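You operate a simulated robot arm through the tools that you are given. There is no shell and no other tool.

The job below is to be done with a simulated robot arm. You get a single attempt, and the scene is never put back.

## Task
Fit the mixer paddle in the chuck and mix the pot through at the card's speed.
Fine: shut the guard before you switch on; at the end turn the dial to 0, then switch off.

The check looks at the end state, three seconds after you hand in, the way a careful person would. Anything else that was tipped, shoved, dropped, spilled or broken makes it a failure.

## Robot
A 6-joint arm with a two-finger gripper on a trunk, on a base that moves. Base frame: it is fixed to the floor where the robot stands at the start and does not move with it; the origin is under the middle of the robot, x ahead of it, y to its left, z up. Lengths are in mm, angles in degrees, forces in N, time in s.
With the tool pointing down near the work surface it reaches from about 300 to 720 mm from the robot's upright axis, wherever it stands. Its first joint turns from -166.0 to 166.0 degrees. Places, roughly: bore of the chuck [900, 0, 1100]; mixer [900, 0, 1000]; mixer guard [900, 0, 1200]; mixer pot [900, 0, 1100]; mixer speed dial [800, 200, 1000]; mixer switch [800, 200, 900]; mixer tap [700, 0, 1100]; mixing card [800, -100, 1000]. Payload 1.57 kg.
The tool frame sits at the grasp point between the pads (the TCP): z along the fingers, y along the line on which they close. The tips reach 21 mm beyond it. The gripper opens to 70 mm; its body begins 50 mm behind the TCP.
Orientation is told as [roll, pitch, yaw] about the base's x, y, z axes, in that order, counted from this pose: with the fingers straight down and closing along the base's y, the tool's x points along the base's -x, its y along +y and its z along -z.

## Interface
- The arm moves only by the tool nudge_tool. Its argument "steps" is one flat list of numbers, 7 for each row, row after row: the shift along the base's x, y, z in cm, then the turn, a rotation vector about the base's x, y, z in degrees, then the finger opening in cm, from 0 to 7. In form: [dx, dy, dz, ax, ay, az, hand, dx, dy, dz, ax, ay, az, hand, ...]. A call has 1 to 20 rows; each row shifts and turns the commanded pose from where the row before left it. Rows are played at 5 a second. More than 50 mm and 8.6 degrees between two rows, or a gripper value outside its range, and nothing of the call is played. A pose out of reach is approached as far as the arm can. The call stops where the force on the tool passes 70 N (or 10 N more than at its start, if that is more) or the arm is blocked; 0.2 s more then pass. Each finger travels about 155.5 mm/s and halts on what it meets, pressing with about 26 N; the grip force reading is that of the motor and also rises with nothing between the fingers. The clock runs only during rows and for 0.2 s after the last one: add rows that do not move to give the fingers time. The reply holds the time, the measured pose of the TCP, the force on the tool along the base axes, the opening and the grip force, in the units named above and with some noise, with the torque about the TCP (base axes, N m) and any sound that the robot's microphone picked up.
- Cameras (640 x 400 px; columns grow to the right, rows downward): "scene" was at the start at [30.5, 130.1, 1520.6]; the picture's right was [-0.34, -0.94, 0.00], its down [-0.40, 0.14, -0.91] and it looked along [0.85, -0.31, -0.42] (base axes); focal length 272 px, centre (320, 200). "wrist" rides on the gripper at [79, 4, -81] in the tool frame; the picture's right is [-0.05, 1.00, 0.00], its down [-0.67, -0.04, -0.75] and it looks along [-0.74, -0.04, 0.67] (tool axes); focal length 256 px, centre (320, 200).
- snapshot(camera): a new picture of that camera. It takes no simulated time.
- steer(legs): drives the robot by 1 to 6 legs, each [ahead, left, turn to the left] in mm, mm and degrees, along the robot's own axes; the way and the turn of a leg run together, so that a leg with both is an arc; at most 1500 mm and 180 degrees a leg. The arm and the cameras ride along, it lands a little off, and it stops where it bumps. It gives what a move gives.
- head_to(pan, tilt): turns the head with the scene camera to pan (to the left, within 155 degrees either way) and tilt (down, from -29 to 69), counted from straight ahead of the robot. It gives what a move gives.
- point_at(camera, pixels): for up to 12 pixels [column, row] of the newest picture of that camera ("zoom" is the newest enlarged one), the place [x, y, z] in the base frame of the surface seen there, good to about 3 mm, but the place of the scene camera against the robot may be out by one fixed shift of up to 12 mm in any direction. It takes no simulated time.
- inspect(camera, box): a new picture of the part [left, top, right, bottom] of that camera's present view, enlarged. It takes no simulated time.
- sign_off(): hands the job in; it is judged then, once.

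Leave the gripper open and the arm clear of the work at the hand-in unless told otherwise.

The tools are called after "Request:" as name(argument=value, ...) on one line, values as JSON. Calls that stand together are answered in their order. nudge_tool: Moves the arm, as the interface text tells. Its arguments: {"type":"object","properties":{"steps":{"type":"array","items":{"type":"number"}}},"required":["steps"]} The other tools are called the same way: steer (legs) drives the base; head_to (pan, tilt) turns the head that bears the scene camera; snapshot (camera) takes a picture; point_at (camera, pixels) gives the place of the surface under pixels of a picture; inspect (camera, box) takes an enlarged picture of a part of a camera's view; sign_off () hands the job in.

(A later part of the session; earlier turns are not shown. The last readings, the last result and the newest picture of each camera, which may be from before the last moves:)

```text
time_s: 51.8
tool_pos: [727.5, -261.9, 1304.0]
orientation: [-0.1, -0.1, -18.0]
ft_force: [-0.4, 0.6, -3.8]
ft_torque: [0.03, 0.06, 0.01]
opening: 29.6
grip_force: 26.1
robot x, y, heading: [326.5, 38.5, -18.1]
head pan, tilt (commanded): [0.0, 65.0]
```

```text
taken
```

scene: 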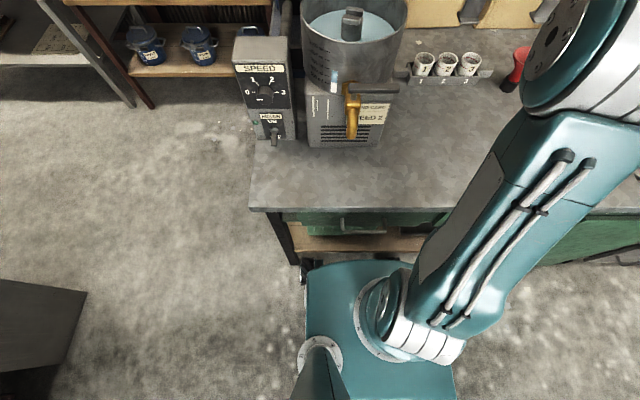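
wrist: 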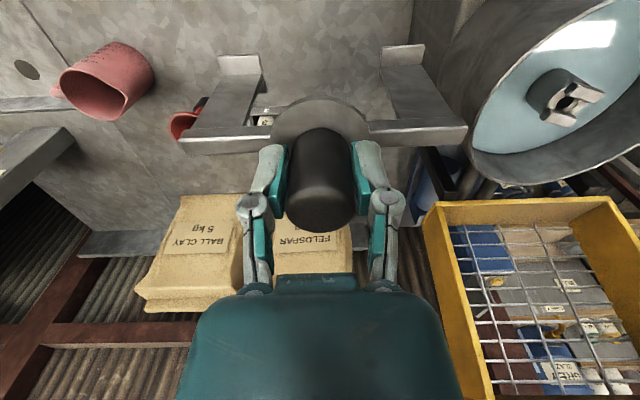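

The paddle is up with the grip steady. Before driving 45 mm forward, I'll check the gap between the left wheel (308,268) and the bench leg (290,245).

Request:
inspect(camera="scene", box=[250, 200, 400, 300])

Request:
point_at(camera="zoom", pixels=[[190, 255], [200, 230], [230, 250], [235, 280], [255, 255], [270, 270], [205, 265], [222, 300], [400, 120], [300, 265], [215, 262]])

```text
4.00 times, centred on (325, 250) of scene
```

zoom: 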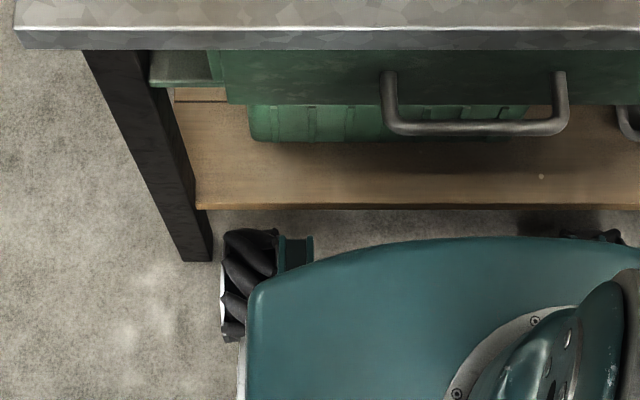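

```text
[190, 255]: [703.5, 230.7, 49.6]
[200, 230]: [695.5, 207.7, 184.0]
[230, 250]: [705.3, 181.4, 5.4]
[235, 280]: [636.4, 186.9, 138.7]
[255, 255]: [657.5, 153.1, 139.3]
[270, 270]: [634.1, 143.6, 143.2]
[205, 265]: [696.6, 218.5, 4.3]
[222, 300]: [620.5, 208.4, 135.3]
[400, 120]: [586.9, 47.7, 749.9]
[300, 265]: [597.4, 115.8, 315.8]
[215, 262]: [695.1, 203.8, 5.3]
```

The clearance beside the bench leg is about 18 mm. I'll shift 20 mm right for margin, then 45 mm forward. The raised paddle has free air around it.

Request:
steer(legs=[[0, -20, 0], [45, 0, 0]])

Request:
snapshot(camera="scene")

Request:
snapshot(camera="wrist")

```text
time_s: 53.2
tool_pos: [759.4, -285.1, 1302.8]
orientation: [-0.2, 0.1, -17.7]
ft_force: [0.6, 0.2, -4.4]
ft_torque: [-0.01, 0.04, 0.02]
opening: 29.6
grip_force: 25.7
robot x, y, heading: [355.4, 4.8, -17.8]
head pan, tilt (commanded): [0.0, 65.0]
stopped in leg 2: the robot was blocked; the commanded pose is now the measured one
```

```text
taken
```

scene: 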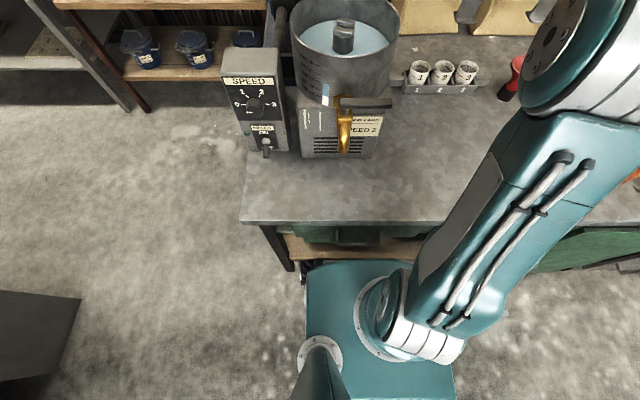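

```text
taken
```

wrist: 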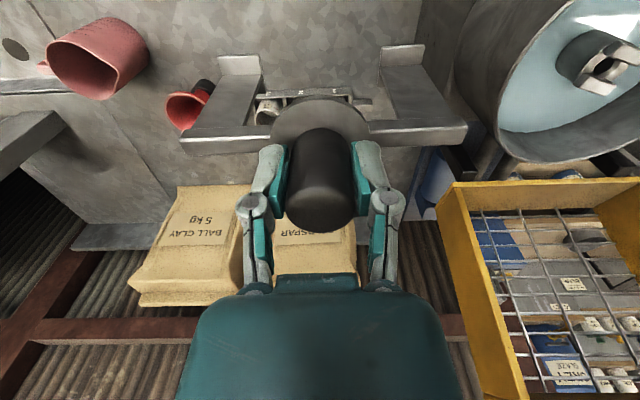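

The base stopped after about 37 mm because it touched something. I'll look at what's in front of the base before going on.

Request:
inspect(camera="scene", box=[230, 200, 430, 300])

Request:
point_at(camera="zoom", pixels=[[300, 85], [380, 90], [205, 215], [230, 215], [260, 200], [420, 130], [350, 190], [450, 190], [230, 260], [330, 70], [500, 150]])

```text
3.20 times, centred on (330, 250) of scene
```

zoom: 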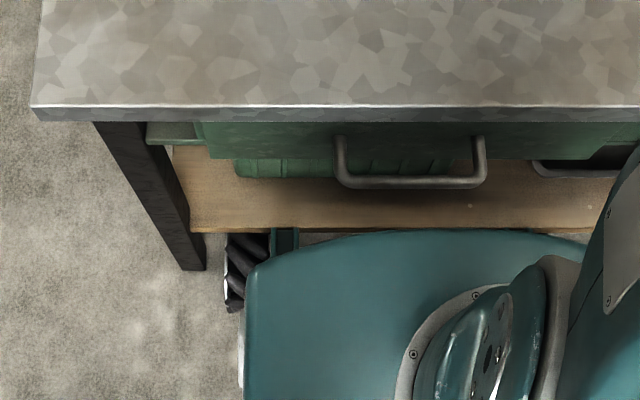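

```text
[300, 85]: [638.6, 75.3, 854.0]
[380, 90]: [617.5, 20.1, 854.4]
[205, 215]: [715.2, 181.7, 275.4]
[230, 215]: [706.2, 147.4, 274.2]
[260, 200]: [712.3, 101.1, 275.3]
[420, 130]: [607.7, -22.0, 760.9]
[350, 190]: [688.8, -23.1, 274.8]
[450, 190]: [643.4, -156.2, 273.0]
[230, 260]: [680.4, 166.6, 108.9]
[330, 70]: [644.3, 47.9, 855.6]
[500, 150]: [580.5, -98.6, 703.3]
```

Nothing looks displaced. Probably a wheel guard touched the shelf edge. I'll back off 8 mm so I'm not pressing on the bench, which still leaves enough reach.

Request:
steer(legs=[[-8, 0, 0]])

Request:
head_to(pan=5, tilt=45)

Request:
snapshot(camera="scene")

Request:
snapshot(camera="wrist")

```text
time_s: 53.9
tool_pos: [751.5, -283.2, 1305.2]
orientation: [-0.2, -0.1, -17.7]
ft_force: [0.1, -0.4, -4.8]
ft_torque: [0.03, -0.01, -0.02]
opening: 29.2
grip_force: 26.0
robot x, y, heading: [346.2, 8.0, -18.3]
head pan, tilt (commanded): [0.0, 65.0]
```

```text
time_s: 54.8
tool_pos: [751.5, -282.5, 1303.5]
orientation: [-0.2, -0.1, -17.6]
ft_force: [1.3, -0.1, -4.0]
ft_torque: [-0.04, 0.02, -0.01]
opening: 29.3
grip_force: 25.8
robot x, y, heading: [347.8, 7.8, -18.1]
head pan, tilt (commanded): [5.0, 45.0]
```

```text
taken
```

scene: 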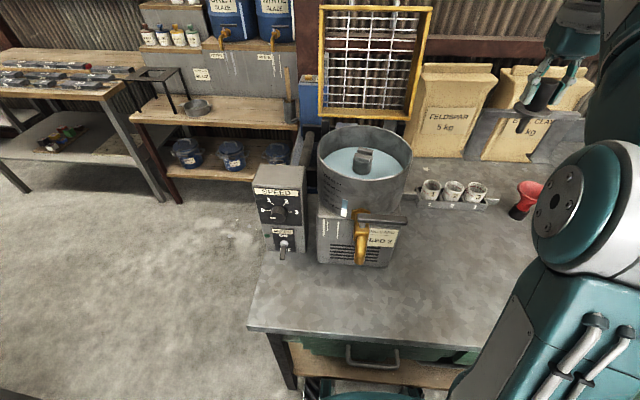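

```text
taken
```

wrist: 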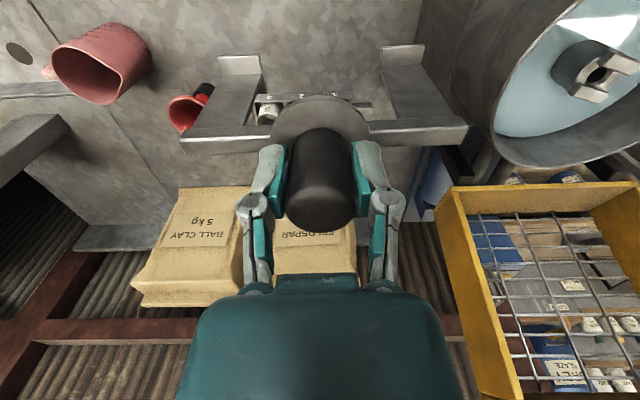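

From here the wrist camera sees the chuck at (598,68). I'll take another measurement of rails and bore from this angle.

Request:
inspect(camera="wrist", box=[545, 25, 640, 115])

Request:
inspect(camera="scene", box=[320, 120, 415, 180])

```text
4.44 times, centred on (592, 70) of wrist
```

zoom: 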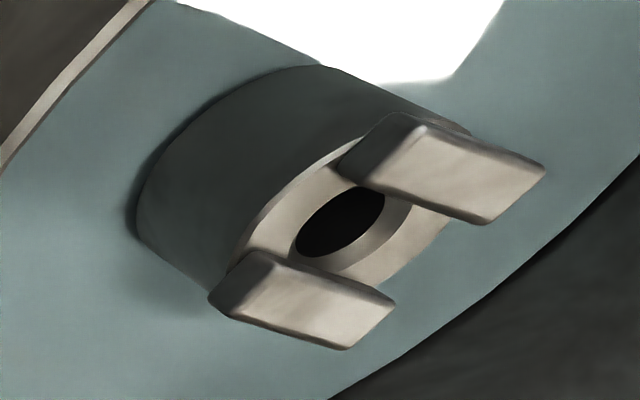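

```text
6.67 times, centred on (368, 150) of scene
```

zoom: 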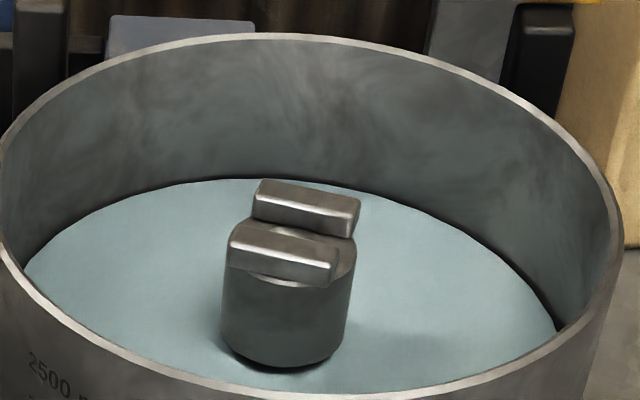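

Request:
point_at(camera="zoom", pixels=[[245, 238], [265, 242], [290, 247], [320, 253], [270, 190], [295, 194], [320, 199], [348, 204], [300, 232], [255, 225], [345, 245], [285, 330]])

Request:
inspect(camera="wrist", box=[545, 25, 640, 115])

Request:
point_at(camera="zoom", pixels=[[250, 285], [290, 300], [330, 315], [370, 325], [400, 155], [440, 170], [480, 185], [520, 190], [340, 225], [400, 230], [310, 190], [320, 265]])

```text
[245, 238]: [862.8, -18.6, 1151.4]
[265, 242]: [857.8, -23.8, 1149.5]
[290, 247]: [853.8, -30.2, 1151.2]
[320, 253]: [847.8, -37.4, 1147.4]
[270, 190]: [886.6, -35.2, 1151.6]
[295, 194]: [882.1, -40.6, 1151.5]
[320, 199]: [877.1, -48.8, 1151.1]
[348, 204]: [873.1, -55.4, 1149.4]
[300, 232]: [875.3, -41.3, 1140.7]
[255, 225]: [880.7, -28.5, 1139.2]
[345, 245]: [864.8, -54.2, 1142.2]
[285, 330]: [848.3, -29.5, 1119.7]
```

```text
4.44 times, centred on (592, 70) of wrist
```

zoom: 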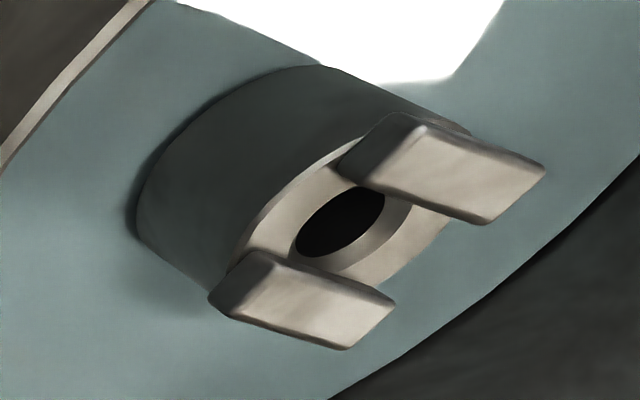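

```text
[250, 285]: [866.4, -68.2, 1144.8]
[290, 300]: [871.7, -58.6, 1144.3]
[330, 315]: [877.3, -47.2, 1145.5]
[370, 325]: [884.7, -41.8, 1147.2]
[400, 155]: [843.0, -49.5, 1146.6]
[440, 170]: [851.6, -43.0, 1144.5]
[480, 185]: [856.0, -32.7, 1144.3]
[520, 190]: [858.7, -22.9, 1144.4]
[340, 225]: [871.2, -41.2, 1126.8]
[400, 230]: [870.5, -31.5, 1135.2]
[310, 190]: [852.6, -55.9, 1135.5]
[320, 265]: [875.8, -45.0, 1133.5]
```

Both wrist views agree: bore centre (863.6,-45.5), slot direction about 55.5°. The paddle bar is parallel to my finger-closing direction (72°), and its axis sits about 2 mm ahead of the TCP. I'll move over the pot at full height and turn -16.6° to line the bar up with the slot.

Request:
nudge_tool(steps=[1.38, 2.98, 0, 0, 0, 0, 1, 1.38, 2.98, 0, 0, 0, -4.15, 1, 1.38, 2.98, 0, 0, 0, -4.15, 1, 1.38, 2.98, 0, 0, 0, -4.15, 1, 1.38, 2.98, 0, 0, 0, -4.15, 1, 1.38, 2.98, 0, 0, 0, 0, 1, 1.38, 2.98, 0, 0, 0, 0, 1, 1.37, 2.98, 0, 0, 0, 0, 1, 0, 0, 0, 0, 0, 0, 1])

Request:
snapshot(camera="wrist")

Request:
snapshot(camera="scene")

```text
time_s: 56.8
tool_pos: [861.3, -42.2, 1303.8]
orientation: [-0.3, -0.1, -34.3]
ft_force: [-0.4, -0.2, -3.2]
ft_torque: [0.05, -0.01, -0.01]
opening: 29.7
grip_force: 26.0
robot x, y, heading: [348.3, 9.2, -17.8]
head pan, tilt (commanded): [5.0, 45.0]
```

```text
taken
```

wrist: 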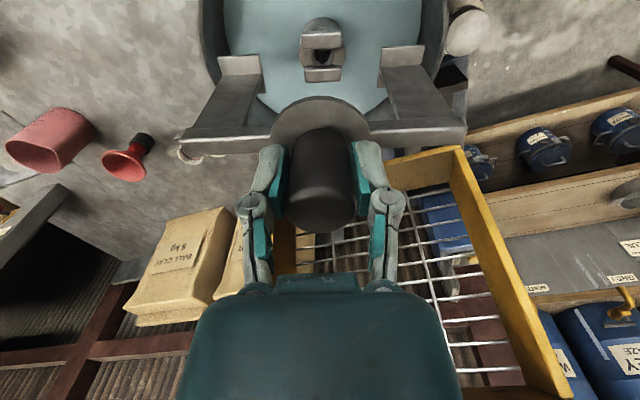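

```text
taken
```

scene: 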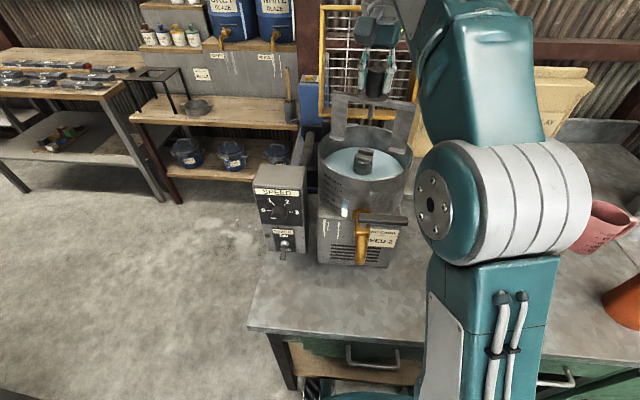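

The chuck shows just beyond the bar at wrist (321,52), rails nearly parallel to the bar. I'll enlarge to check angle and centring.

Request:
inspect(camera="wrist", box=[270, 5, 375, 110])

Request:
point_at(camera="zoom", pixels=[[260, 165], [370, 165], [260, 270], [370, 270], [320, 160], [320, 270], [315, 215], [320, 240], [180, 385], [470, 380]])

Request:
inspect(camera="wrist", box=[170, 0, 480, 170])

```text
3.81 times, centred on (322, 58) of wrist
```

zoom: 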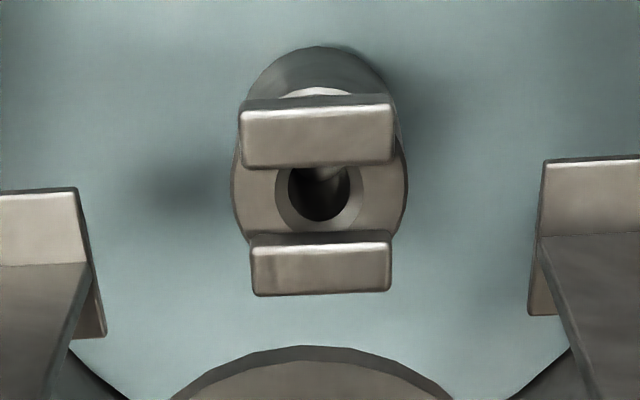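

```text
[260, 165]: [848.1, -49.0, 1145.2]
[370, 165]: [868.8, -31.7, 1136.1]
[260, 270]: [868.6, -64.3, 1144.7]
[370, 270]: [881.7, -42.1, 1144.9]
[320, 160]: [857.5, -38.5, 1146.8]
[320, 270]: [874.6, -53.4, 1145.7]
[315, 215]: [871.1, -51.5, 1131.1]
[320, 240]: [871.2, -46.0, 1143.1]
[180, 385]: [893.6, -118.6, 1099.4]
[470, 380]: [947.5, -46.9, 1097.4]
```

```text
2.06 times, centred on (325, 85) of wrist
```

zoom: 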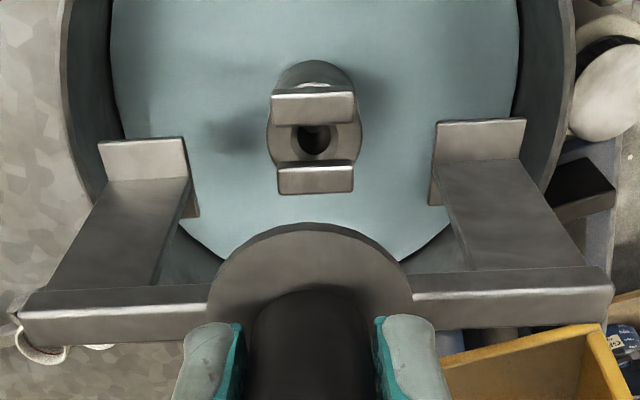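

The rails and bar are parallel within about 1°. Slot centre is about 1.6 mm ahead of the bar centre, and the bore about 1 mm toward +y of the shank. I'll apply that small shift and lower to just above engagement.

Request:
nudge_tool(steps=[0.18, -0.02, 0, 0, 0, 0, 1, 0, 0, -1.5, 0, 0, 0, 1, 0, 0, -1.5, 0, 0, 0, 1, 0, 0, -1.5, 0, 0, 0, 1, 0, 0, -1.5, 0, 0, 0, 1])

Request:
snapshot(camera="wrist")

Request:
inspect(camera="wrist", box=[170, 0, 480, 170])

Request:
snapshot(camera="scene")

Request:
inspect(camera="scene", box=[300, 60, 430, 200])

```text
time_s: 58.0
tool_pos: [863.6, -43.4, 1243.8]
orientation: [-0.1, -0.1, -34.2]
ft_force: [-0.3, 0.1, -3.6]
ft_torque: [0.02, 0.0, -0.01]
opening: 29.4
grip_force: 26.4
robot x, y, heading: [346.8, 10.2, -18.0]
head pan, tilt (commanded): [5.0, 45.0]
```

```text
taken
```

wrist: 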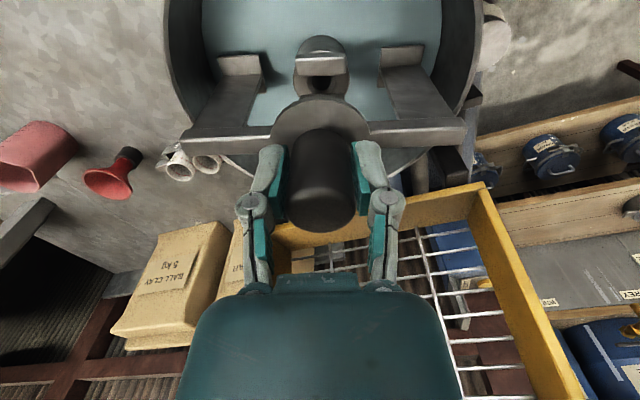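

```text
2.06 times, centred on (325, 85) of wrist
```

zoom: 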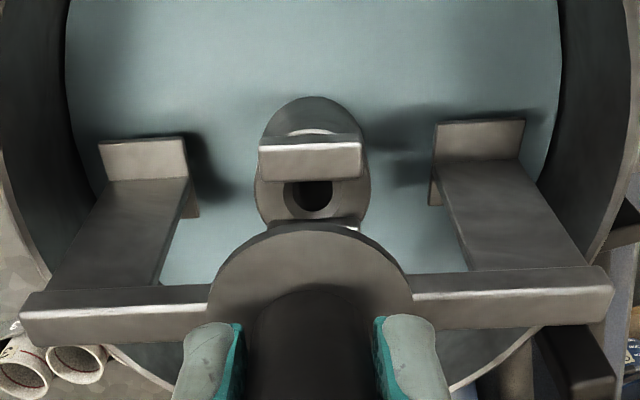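

```text
taken
```

scene: 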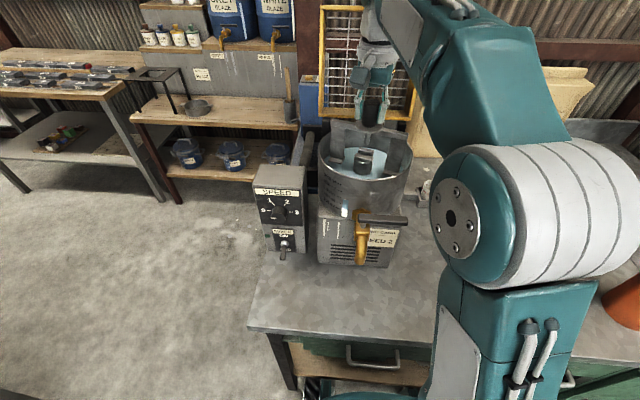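

```text
2.86 times, centred on (365, 130) of scene
```

zoom: 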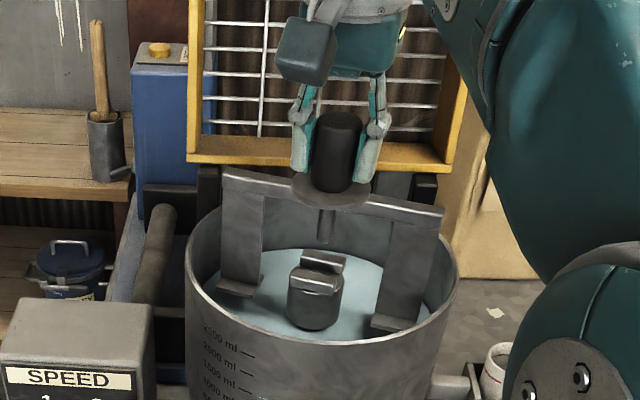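

The paddle is well aligned: bar and slot are within 1 mm, bore and shank within about 0.6 mm, with the feet inside the pot. I'll lower slowly to where the shank meets the bore.

Request:
nudge_tool(steps=[0.03, 0.05, -1, 0, 0, 0, 1, 0, 0, -1, 0, 0, 0, 1, 0, 0, -1, 0, 0, 0, 1, 0, 0, -0.5, 0, 0, 0, 1])

Request:
inspect(camera="wrist", box=[170, 0, 480, 170])

Request:
inspect(camera="scene", box=[300, 60, 430, 200])

```text
time_s: 59.0
tool_pos: [863.2, -41.5, 1210.2]
orientation: [-0.2, -0.1, -34.3]
ft_force: [0.7, 0.0, -4.1]
ft_torque: [-0.01, 0.01, 0.04]
opening: 29.4
grip_force: 26.0
robot x, y, heading: [347.1, 10.0, -17.7]
head pan, tilt (commanded): [5.0, 45.0]
```

```text
2.06 times, centred on (325, 85) of wrist
```

zoom: 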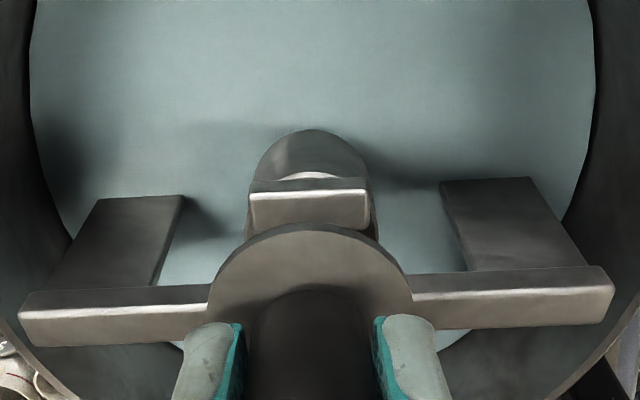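

```text
2.86 times, centred on (365, 130) of scene
```

zoom: 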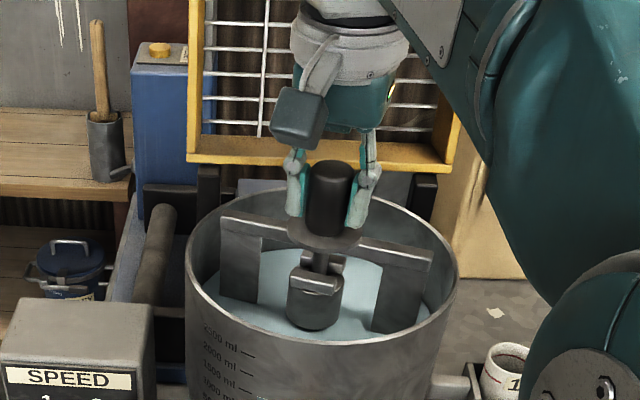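

The shank tip is right over the bore, with no contact yet. I'll lower in 4 mm steps, watching forces.

Request:
nudge_tool(steps=[0, 0, -0.4, 0, 0, 0, 1, 0, 0, -0.4, 0, 0, 0, 1, 0, 0, -0.4, 0, 0, 0, 1])

Request:
inspect(camera="scene", box=[330, 110, 400, 190])

```text
time_s: 59.8
tool_pos: [862.7, -42.9, 1196.8]
orientation: [-0.3, 0.0, -34.4]
ft_force: [0.6, 0.7, -4.3]
ft_torque: [0.01, -0.02, 0.0]
opening: 29.8
grip_force: 26.0
robot x, y, heading: [346.3, 15.2, -18.0]
head pan, tilt (commanded): [5.0, 45.0]
```

```text
5.00 times, centred on (365, 150) of scene
```

zoom: 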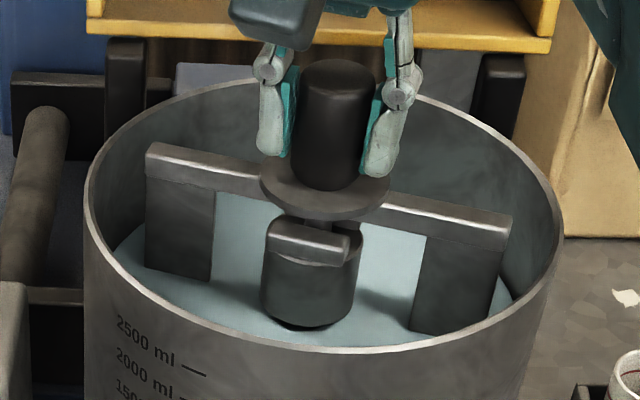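

Still only the paddle's weight on the sensor, so the shank seems to be entering. I'll continue down in 3 mm steps.

Request:
nudge_tool(steps=[0, 0, -0.3, 0, 0, 0, 1, 0, 0, -0.3, 0, 0, 0, 1, 0, 0, -0.3, 0, 0, 0, 1])

Request:
inspect(camera="scene", box=[330, 110, 400, 190])

```text
time_s: 60.6
tool_pos: [863.2, -42.6, 1188.0]
orientation: [-0.3, -0.1, -34.3]
ft_force: [0.0, -0.4, -4.2]
ft_torque: [0.01, -0.03, 0.03]
opening: 29.4
grip_force: 26.2
robot x, y, heading: [350.2, 9.2, -18.0]
head pan, tilt (commanded): [5.0, 45.0]
```

```text
5.00 times, centred on (365, 150) of scene
```

zoom: 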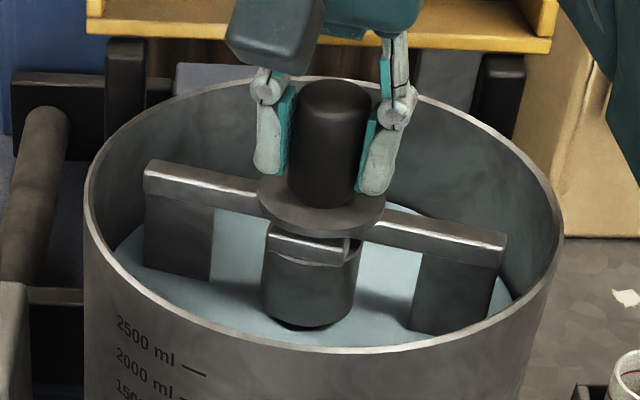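

The disc is just above the rails and the bar is between them. I'll go down until I feel it seat.

Request:
nudge_tool(steps=[0, 0, -0.25, 0, 0, 0, 1, 0, 0, -0.25, 0, 0, 0, 1])

Request:
nudge_tool(steps=[0, 0, -0.2, 0, 0, 0, 1])

Request:
inspect(camera="scene", box=[330, 110, 400, 190])

```text
time_s: 61.2
tool_pos: [864.1, -42.6, 1183.6]
orientation: [-0.2, 0.0, -34.3]
ft_force: [-0.5, -0.6, -3.4]
ft_torque: [0.02, 0.03, -0.01]
opening: 29.3
grip_force: 25.4
robot x, y, heading: [348.4, 5.5, -17.9]
head pan, tilt (commanded): [5.0, 45.0]
```

```text
time_s: 61.6
tool_pos: [862.9, -43.2, 1183.9]
orientation: [-0.1, -0.2, -34.3]
ft_force: [1.3, -0.8, 12.2]
ft_torque: [0.06, 0.0, 0.01]
opening: 29.7
grip_force: 26.1
robot x, y, heading: [347.6, 9.5, -17.9]
head pan, tilt (commanded): [5.0, 45.0]
```

```text
5.00 times, centred on (365, 150) of scene
```

zoom: 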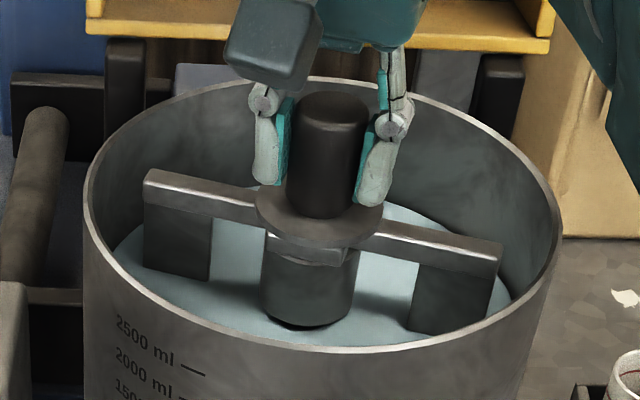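

Contact: +12 N at z≈1183.5, and the disc looks to be sitting on the rails. I'll press slightly more to make sure it's fully home and listen for any sound.

Request:
nudge_tool(steps=[0, 0, -0.2, 0, 0, 0, 1, 0, 0, 0, 0, 0, 0, 1])

Request:
snapshot(camera="wrist")

Request:
inspect(camera="wrist", box=[170, 0, 480, 170])

```text
time_s: 62.2
tool_pos: [863.6, -41.9, 1180.0]
orientation: [-0.1, -0.3, -34.3]
ft_force: [2.9, -0.4, 20.4]
ft_torque: [-0.08, -0.14, 0.01]
opening: 29.9
grip_force: 26.1
robot x, y, heading: [348.3, 8.1, -18.2]
head pan, tilt (commanded): [5.0, 45.0]
```

```text
taken
```

wrist: 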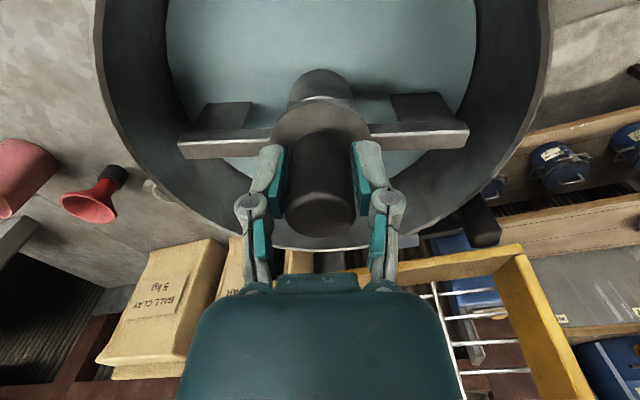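

```text
2.06 times, centred on (325, 85) of wrist
```

zoom: 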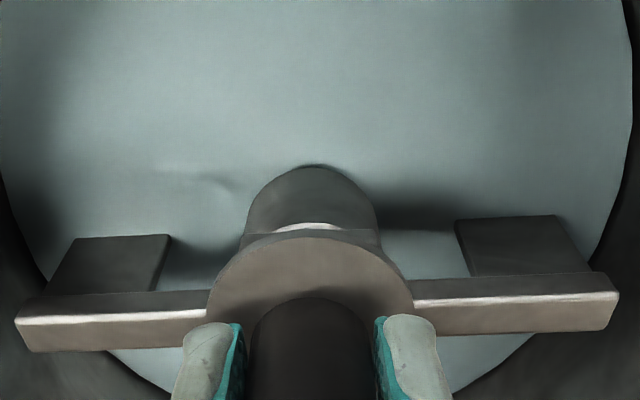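

The paddle is seated: firm +20 N reaction with no further travel. I'll relieve the push and open the fingers.

Request:
nudge_tool(steps=[0, 0, 0.15, 0, 0, 0, 1, 0, 0, 0, 0, 0, 0, 2.5, 0, 0, 0, 0, 0, 0, 3.5, 0, 0, 0, 0, 0, 0, 5, 0, 0, 0, 0, 0, 0, 6])

Request:
snapshot(camera="wrist")

Request:
inspect(camera="scene", box=[330, 110, 400, 190])

```text
time_s: 63.4
tool_pos: [863.7, -42.4, 1181.1]
orientation: [-0.3, -0.1, -34.3]
ft_force: [-0.2, 0.6, -0.7]
ft_torque: [0.01, 0.02, -0.03]
opening: 59.8
grip_force: 0.1
robot x, y, heading: [348.7, 9.2, -17.8]
head pan, tilt (commanded): [5.0, 45.0]
```

```text
taken
```

wrist: 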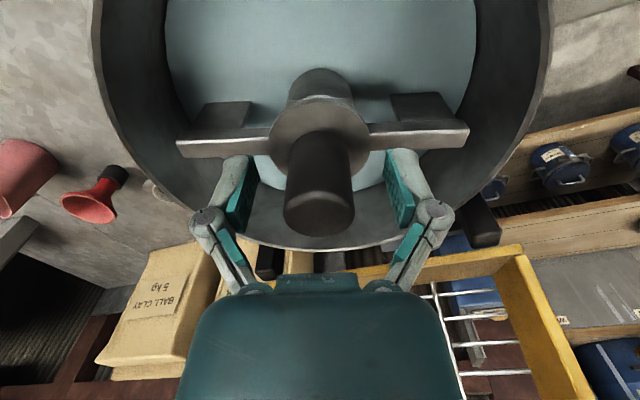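

```text
5.00 times, centred on (365, 150) of scene
```

zoom: 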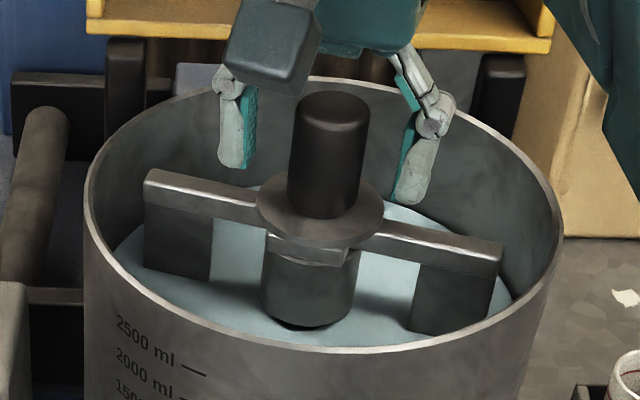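

The paddle stands on its own in the chuck. I'll raise the hand straight up and then check the seat closely.

Request:
nudge_tool(steps=[0, 0, 1, 0, 0, 0, 6.5, 0, 0, 2, 0, 0, 0, 7, 0, 0, 3, 0, 0, 0, 7, 0, 0, 3, 0, 0, 0, 7, 0, 0, 2.5, 0, 0, 0, 7])

Request:
snapshot(camera="wrist")

Request:
inspect(camera="wrist", box=[200, 0, 440, 160])

Request:
inspect(camera="scene", box=[340, 130, 395, 185])

```text
time_s: 64.6
tool_pos: [864.0, -42.9, 1294.1]
orientation: [-0.2, -0.1, -34.3]
ft_force: [-1.2, 1.1, -0.5]
ft_torque: [0.04, 0.04, 0.01]
opening: 70.2
grip_force: 0.1
robot x, y, heading: [348.7, 7.0, -18.1]
head pan, tilt (commanded): [5.0, 45.0]
```

```text
taken
```

wrist: 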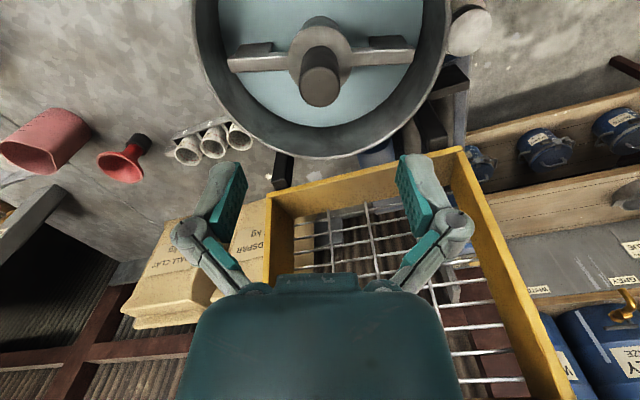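

```text
2.50 times, centred on (320, 80) of wrist
```

zoom: 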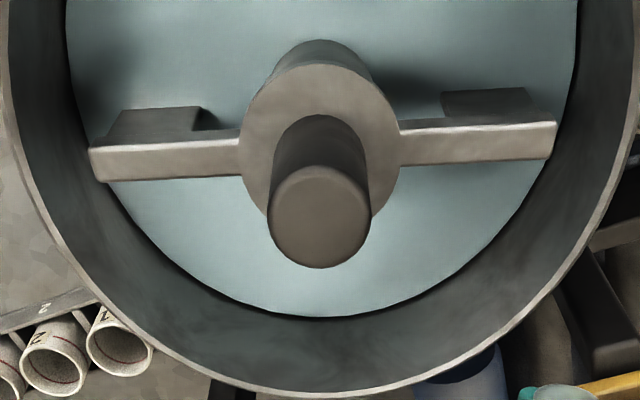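

```text
7.27 times, centred on (368, 158) of scene
```

zoom: 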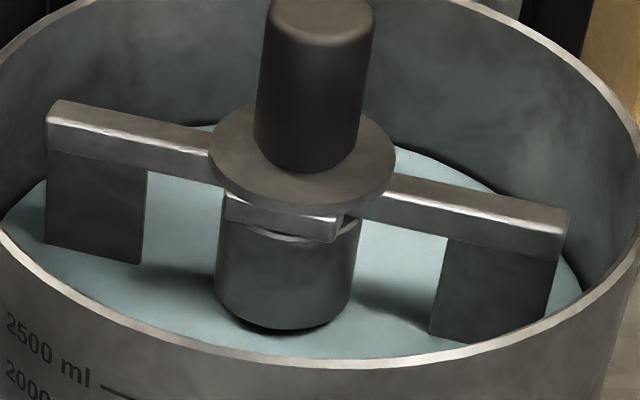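

The bar sits between the rails, with the disc on top of them. I'll verify heights with the wrist camera: disc top should be about 1151, grip top about 1196.

Request:
point_at(camera="wrist", pixels=[[298, 55], [342, 50], [320, 90], [315, 85], [250, 60], [390, 57], [305, 40], [270, 60], [370, 57]])

```text
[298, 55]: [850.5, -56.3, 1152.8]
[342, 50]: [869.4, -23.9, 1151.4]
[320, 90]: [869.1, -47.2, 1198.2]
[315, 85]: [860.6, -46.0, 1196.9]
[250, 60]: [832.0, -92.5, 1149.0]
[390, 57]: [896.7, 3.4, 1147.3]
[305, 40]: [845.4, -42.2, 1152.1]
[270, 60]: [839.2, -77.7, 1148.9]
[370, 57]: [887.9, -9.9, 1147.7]
```

Heights confirm the paddle is seated (disc top 1152, grip top 1197). Next is closing the guard. I'll retrace my earlier path: back to (736,-5,1300) with yaw 72°, then tilt the hand level for the handle.

Request:
nudge_tool(steps=[-0.92, 0.27, 0, 0, 0, 7.6, 7, -0.92, 0.27, 0, 0, 0, 7.6, 7, -0.92, 0.27, 0, 0, 0, 7.6, 7, -0.92, 0.27, 0, 0, 0, 7.6, 6, -0.92, 0.27, 0, 0, 0, 7.6, 5, -0.92, 0.27, 0, 0, 0, 7.6, 4, -0.92, 0.27, 0, 0, 0, 7.6, 3, -0.92, 0.27, 0, 0, 0, 7.6, 2.6, -0.92, 0.27, 0, 0, 0, 7.6, 2.6, -0.92, 0.27, 0, 0, 0, 7.6, 2.6, -0.92, 0.27, 0, 0, 0, 7.6, 2.6, -0.92, 0.27, 0, 0, 0, 7.6, 2.6, -0.92, 0.27, 0, 0, 0, 7.6, 2.6, -0.9, 0.27, 0.5, 0, 0, 7.5, 2.6])

Request:
snapshot(camera="wrist")

```text
time_s: 67.6
tool_pos: [735.1, -4.0, 1301.2]
orientation: [-0.1, -0.1, 72.1]
ft_force: [-0.5, -0.7, -0.1]
ft_torque: [0.01, -0.03, 0.0]
opening: 25.9
grip_force: 0.1
robot x, y, heading: [346.2, 9.6, -17.9]
head pan, tilt (commanded): [5.0, 45.0]
```

```text
taken
```

wrist: 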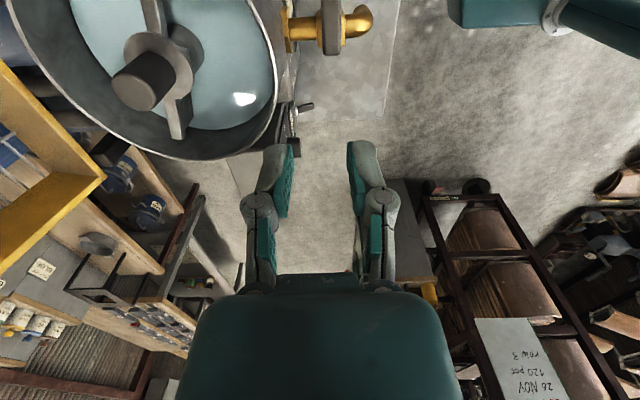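

At the retrace point. I'll tilt the hand level while rising to z≈1416, then move forward part of the way.

Request:
nudge_tool(steps=[0, 0, 1, -2.32, -7.13, 0, 2.6, 0, 0, 1, -2.32, -7.13, 0, 2.6, 0, 0, 1, -2.32, -7.13, 0, 2.6, 0, 0, 1, -2.32, -7.13, 0, 2.6, 0, 0, 1, -2.32, -7.13, 0, 2.6, 0, 0, 1, -2.32, -7.13, 0, 2.6, 0, 0, 1, -2.32, -7.13, 0, 2.6, 0, 0, 1, -2.32, -7.13, 0, 2.6, 0, 0, 1, -2.32, -7.13, 0, 2.6, 0, 0, 1, -2.32, -7.13, 0, 2.6, 0, 0, 1, -2.32, -7.13, 0, 2.6, 3.33, -1.08, 0.5, -0.6, -1.9, 0, 2.6, 3.33, -1.08, 0, 0, 0, 0, 2.6, 3.33, -1.08, 0, 0, 0, 0, 2.6, 3.33, -1.08, 0, 0, 0, 0, 2.6, 3.33, -1.08, 0, 0, 0, 0, 2.6])

Request:
snapshot(camera="wrist")

Request:
snapshot(camera="scene")

```text
time_s: 71.0
tool_pos: [902.1, -58.7, 1416.1]
orientation: [-84.6, 0.2, 72.2]
ft_force: [-0.4, -0.3, 1.0]
ft_torque: [0.03, -0.01, 0.04]
opening: 25.9
grip_force: 0.1
robot x, y, heading: [348.6, 10.5, -18.1]
head pan, tilt (commanded): [5.0, 45.0]
```

```text
taken
```

wrist: 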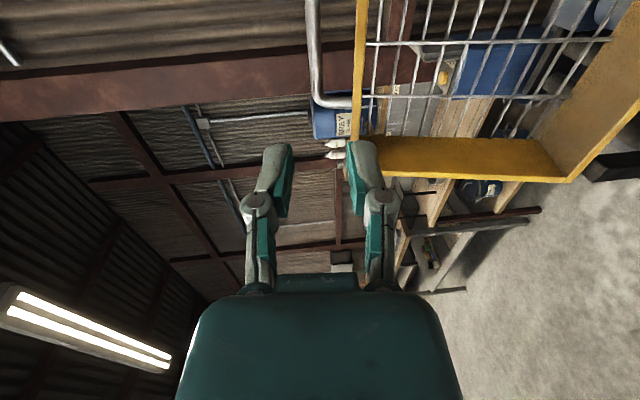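

```text
taken
```

scene: 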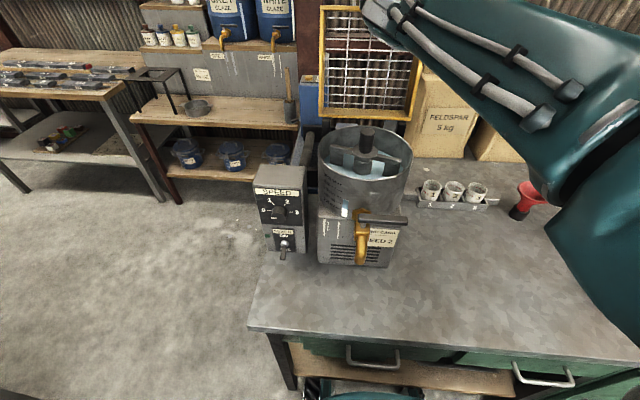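

The handle bar is in view at wrist column 314, rows 0–100. I'll measure it before approaching.

Request:
point_at(camera="wrist", pixels=[[313, 10], [314, 30], [315, 50], [316, 70], [317, 90], [335, 102], [360, 60], [360, 110]])

```text
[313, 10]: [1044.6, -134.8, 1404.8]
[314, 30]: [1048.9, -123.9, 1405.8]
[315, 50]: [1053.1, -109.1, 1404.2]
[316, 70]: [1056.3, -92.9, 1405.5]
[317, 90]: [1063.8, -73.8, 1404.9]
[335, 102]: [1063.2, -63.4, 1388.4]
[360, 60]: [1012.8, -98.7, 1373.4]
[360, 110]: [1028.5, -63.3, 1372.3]
```

The bar axis is at n 1040.5, z 1404.5. To keep the lower knuckle off the guard face, I'll tilt the fingers about 10° further down so they run parallel to the leaning face, then approach in a straight line.

Request:
nudge_tool(steps=[2.03, -0.66, 1.05, 1.48, 4.56, 0, 2.6, 2.03, -0.66, 1.05, 1.48, 4.56, 0, 2.6, 2.2, -0.72, -0.62, 0, 0, 0, 2.6, 2.2, -0.72, -0.62, 0, 0, 0, 2.6, 2.2, -0.72, -0.62, 0, 0, 0, 2.6])

Request:
snapshot(camera="wrist")

Request:
point_at(camera="wrist", pixels=[[318, 60], [318, 90], [318, 110], [316, 40], [318, 130]])

```text
time_s: 72.2
tool_pos: [1008.4, -94.3, 1417.1]
orientation: [-74.9, 0.0, 72.0]
ft_force: [-0.9, 0.7, -0.5]
ft_torque: [0.0, 0.02, 0.01]
opening: 26.0
grip_force: 0.0
robot x, y, heading: [347.4, 7.0, -17.8]
head pan, tilt (commanded): [5.0, 45.0]
```

```text
taken
```

wrist: 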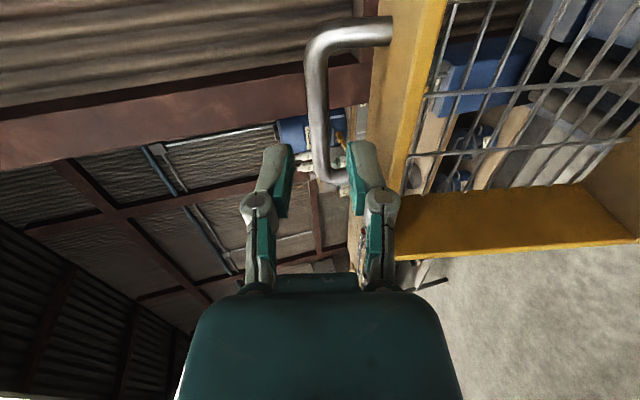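

```text
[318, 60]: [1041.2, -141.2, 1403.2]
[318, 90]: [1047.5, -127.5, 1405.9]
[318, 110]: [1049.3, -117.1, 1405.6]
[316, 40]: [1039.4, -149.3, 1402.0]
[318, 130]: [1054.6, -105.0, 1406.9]
```

The bar is centred between the fingertips (column 317) and 52 mm ahead. I'll make the final approach.

Request:
nudge_tool(steps=[1.11, -0.36, -0.27, 0, 0, 0, 2.6, 1.11, -0.36, -0.27, 0, 0, 0, 2.6, 1.11, -0.36, -0.27, 0, 0, 0, 2.6, 1.11, -0.36, -0.27, 0, 0, 0, 2.6])

Request:
inspect(camera="wrist", box=[210, 20, 430, 280])

```text
time_s: 73.2
tool_pos: [1052.6, -107.4, 1407.9]
orientation: [-75.1, 0.1, 72.2]
ft_force: [-1.0, -0.3, 0.2]
ft_torque: [0.02, 0.05, -0.02]
opening: 25.8
grip_force: 0.1
robot x, y, heading: [347.4, 6.8, -17.9]
head pan, tilt (commanded): [5.0, 45.0]
```

```text
1.54 times, centred on (320, 150) of wrist
```

zoom: 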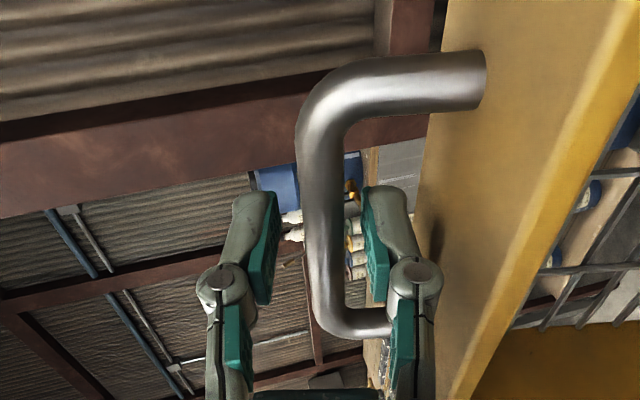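

The bar lies between the pads with no contact. I'll close on it.

Request:
nudge_tool(steps=[0, 0, 0, 0, 0, 0, 2, 0, 0, 0, 0, 0, 0, 1.5, 0, 0, 0, 0, 0, 0, 1, 0, 0, 0, 0, 0, 0, 0, 0, 0, 0, 0, 0, 0, 0])

Request:
inspect(camera="wrist", box=[210, 20, 430, 280])

```text
time_s: 74.4
tool_pos: [1052.9, -108.5, 1405.7]
orientation: [-74.7, 0.2, 72.0]
ft_force: [-11.9, 3.2, -16.0]
ft_torque: [-0.32, 0.26, -0.09]
opening: 11.2
grip_force: 31.9
robot x, y, heading: [348.6, 9.7, -18.0]
head pan, tilt (commanded): [5.0, 45.0]
```

```text
1.54 times, centred on (320, 150) of wrist
```

zoom: 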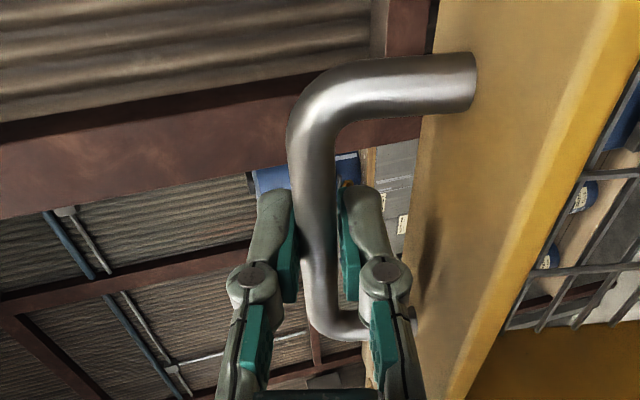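

Gripped firmly. Now I'll reverse the arc about the hinge (n 946, z 1164, radius 258), starting slowly off the stop.

Request:
nudge_tool(steps=[-0.65, 0.21, 0.1, 0, 0, 0, 0, -0.65, 0.21, 0.18, 0, 0, 0, 0, -1.29, 0.42, 0.35, 0, 0, 0, 0, -1.05, 0.34, 0.25, 0, 0, 0, 0, -1.05, 0.34, 0.24, 0, 0, 0, 0])

Request:
snapshot(camera="scene")

```text
time_s: 75.6
tool_pos: [1006.6, -93.5, 1417.3]
orientation: [-75.0, 0.1, 72.0]
ft_force: [-0.8, -1.2, -7.0]
ft_torque: [-0.38, 0.14, -0.17]
opening: 11.1
grip_force: 32.0
robot x, y, heading: [349.3, 9.3, -18.2]
head pan, tilt (commanded): [5.0, 45.0]
```

```text
taken
```

scene: 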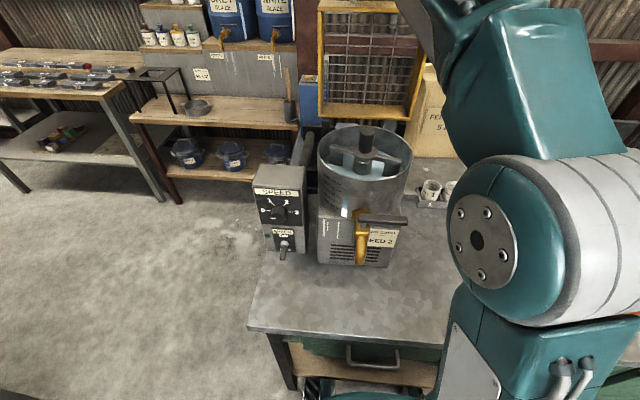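

Low forces, so the arc fits. I'll continue toward vertical and past the balance point.

Request:
nudge_tool(steps=[-2.12, 0.69, 0.22, 0, 0, 0, 0, -2.14, 0.7, 0.08, 0, 0, 0, 0, -2.14, 0.7, -0.1, 0, 0, 0, 0, -2.12, 0.69, -0.29, 0, 0, 0, 0])

Request:
snapshot(camera="scene")

```text
time_s: 76.6
tool_pos: [921.1, -64.9, 1414.3]
orientation: [-74.8, 0.0, 72.1]
ft_force: [1.4, -2.4, -13.8]
ft_torque: [-0.25, 0.2, -0.11]
opening: 11.1
grip_force: 31.7
robot x, y, heading: [353.4, 7.5, -18.1]
head pan, tilt (commanded): [5.0, 45.0]
```

```text
taken
```

scene: 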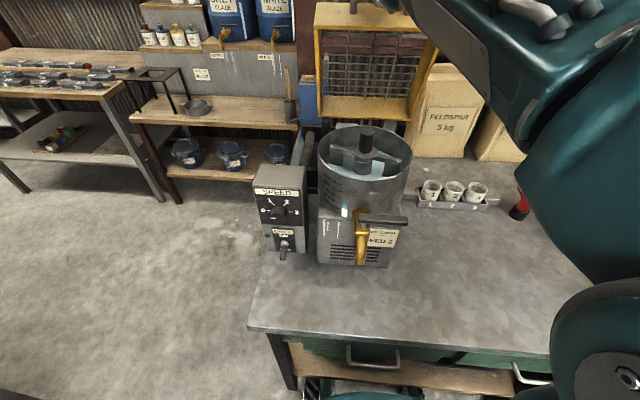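

The guard is past vertical on the way down. A slight -14 N in z means I'm about 1.5 mm high, so I'm lowering the path a little and starting to tilt the hand back toward 45°.

Request:
nudge_tool(steps=[-1.81, 0.59, -0.47, 0, 0, 0, 0, -2.04, 0.66, -0.65, 0.93, 2.85, 0, 0, -1.97, 0.64, -0.84, 0.93, 2.85, 0, 0, -1.91, 0.62, -0.97, 0.93, 2.85, 0, 0])

Request:
snapshot(camera="scene")

```text
time_s: 77.6
tool_pos: [844.5, -39.7, 1386.6]
orientation: [-65.8, 0.0, 72.1]
ft_force: [11.2, -2.0, -19.4]
ft_torque: [-0.15, 0.07, -0.1]
opening: 11.1
grip_force: 32.2
robot x, y, heading: [350.4, 8.9, -17.9]
head pan, tilt (commanded): [5.0, 45.0]
```

```text
taken
```

scene: 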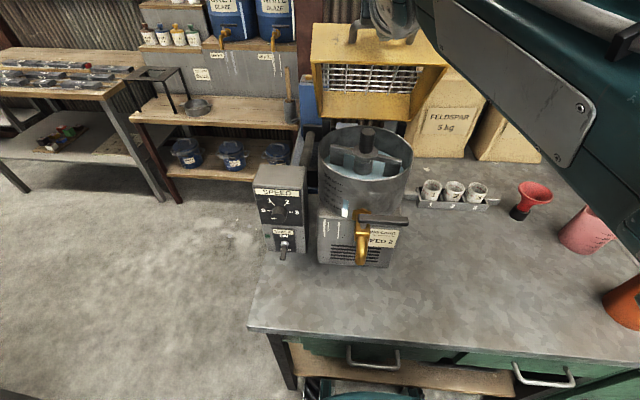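

Forces are purely radial (about 22 N inward), so I'm roughly 2 mm outside the arc. I'll tighten the radius and continue down.

Request:
nudge_tool(steps=[-1.71, 0.55, -1.38, 0.93, 2.85, 0, 0, -1.7, 0.55, -1.35, 0.93, 2.85, 0, 0, -1.57, 0.51, -1.51, 0.93, 2.85, 0, 0, -1.45, 0.47, -1.64, 0.93, 2.85, 0, 0])

Request:
snapshot(camera="scene")

```text
time_s: 78.6
tool_pos: [777.0, -18.0, 1330.7]
orientation: [-54.0, 0.1, 72.0]
ft_force: [1.9, 3.9, -1.1]
ft_torque: [0.09, -0.24, 0.18]
opening: 11.1
grip_force: 31.8
robot x, y, heading: [348.8, 10.9, -18.0]
head pan, tilt (commanded): [5.0, 45.0]
```

```text
taken
```

scene: 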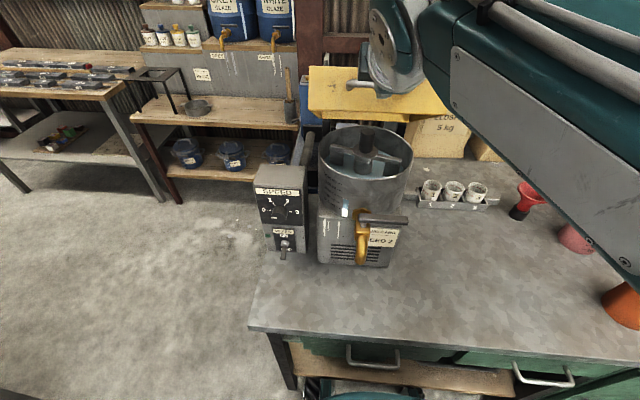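

Forces are near zero at about 33° open. I'll continue lowering along the arc.

Request:
nudge_tool(steps=[-1.3, 0.42, -1.77, 0.93, 2.85, 0, 0, -1.15, 0.37, -1.89, 0.93, 2.85, 0, 0, -0.98, 0.32, -1.99, 0.93, 2.85, 0, 0, -0.83, 0.27, -2.09, 0, 0, 0, 0])

Request:
snapshot(camera="scene")

```text
time_s: 79.6
tool_pos: [735.7, -5.6, 1251.7]
orientation: [-45.0, 0.1, 72.0]
ft_force: [0.1, 0.5, -2.3]
ft_torque: [0.27, -0.18, -0.02]
opening: 11.4
grip_force: 32.2
robot x, y, heading: [346.0, 7.2, -17.9]
head pan, tilt (commanded): [5.0, 45.0]
```

```text
taken
```

scene: 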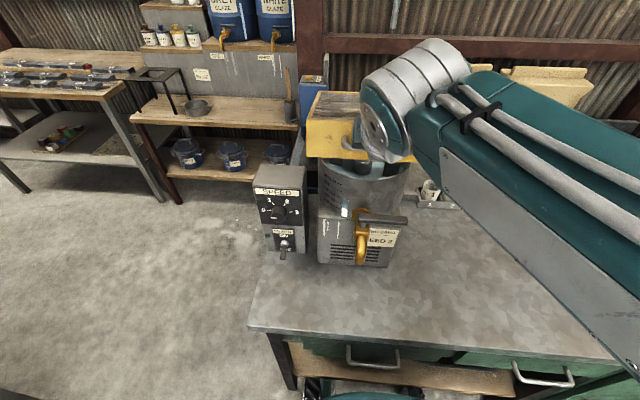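

Nearly down, about 12° to go. I'll lower more slowly now and watch for the closing contact.

Request:
nudge_tool(steps=[-0.35, 0.11, -1.07, 0, 0, 0, 0, -0.3, 0.1, -1.1, 0, 0, 0, 0, -0.26, 0.08, -1.1, 0, 0, 0, 0, -0.12, 0.04, -0.6, 0, 0, 0, 0])

Request:
snapshot(camera="scene")

```text
time_s: 80.6
tool_pos: [725.2, -1.0, 1212.8]
orientation: [-44.9, 0.1, 72.1]
ft_force: [2.8, -0.5, -2.1]
ft_torque: [0.27, -0.17, -0.06]
opening: 11.3
grip_force: 32.1
robot x, y, heading: [345.9, 10.6, -18.3]
head pan, tilt (commanded): [5.0, 45.0]
```

```text
taken
```

scene: 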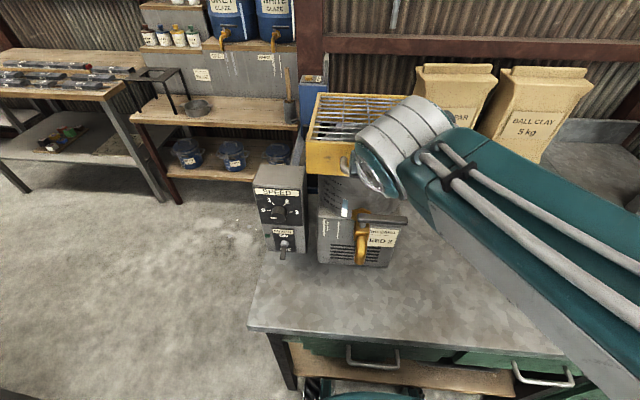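

Almost closed (z 1213). I'll go 3 mm at a time.

Request:
nudge_tool(steps=[-0.07, 0.02, -0.3, 0, 0, 0, 0, -0.05, 0.02, -0.3, 0, 0, 0, 0, -0.05, 0.02, -0.3, 0, 0, 0, 0])

```text
time_s: 81.4
tool_pos: [723.2, -2.9, 1204.9]
orientation: [-45.0, -0.1, 72.2]
ft_force: [2.3, -0.1, -0.8]
ft_torque: [0.32, -0.2, -0.05]
opening: 11.0
grip_force: 32.1
robot x, y, heading: [345.8, 6.6, -18.4]
head pan, tilt (commanded): [5.0, 45.0]
```

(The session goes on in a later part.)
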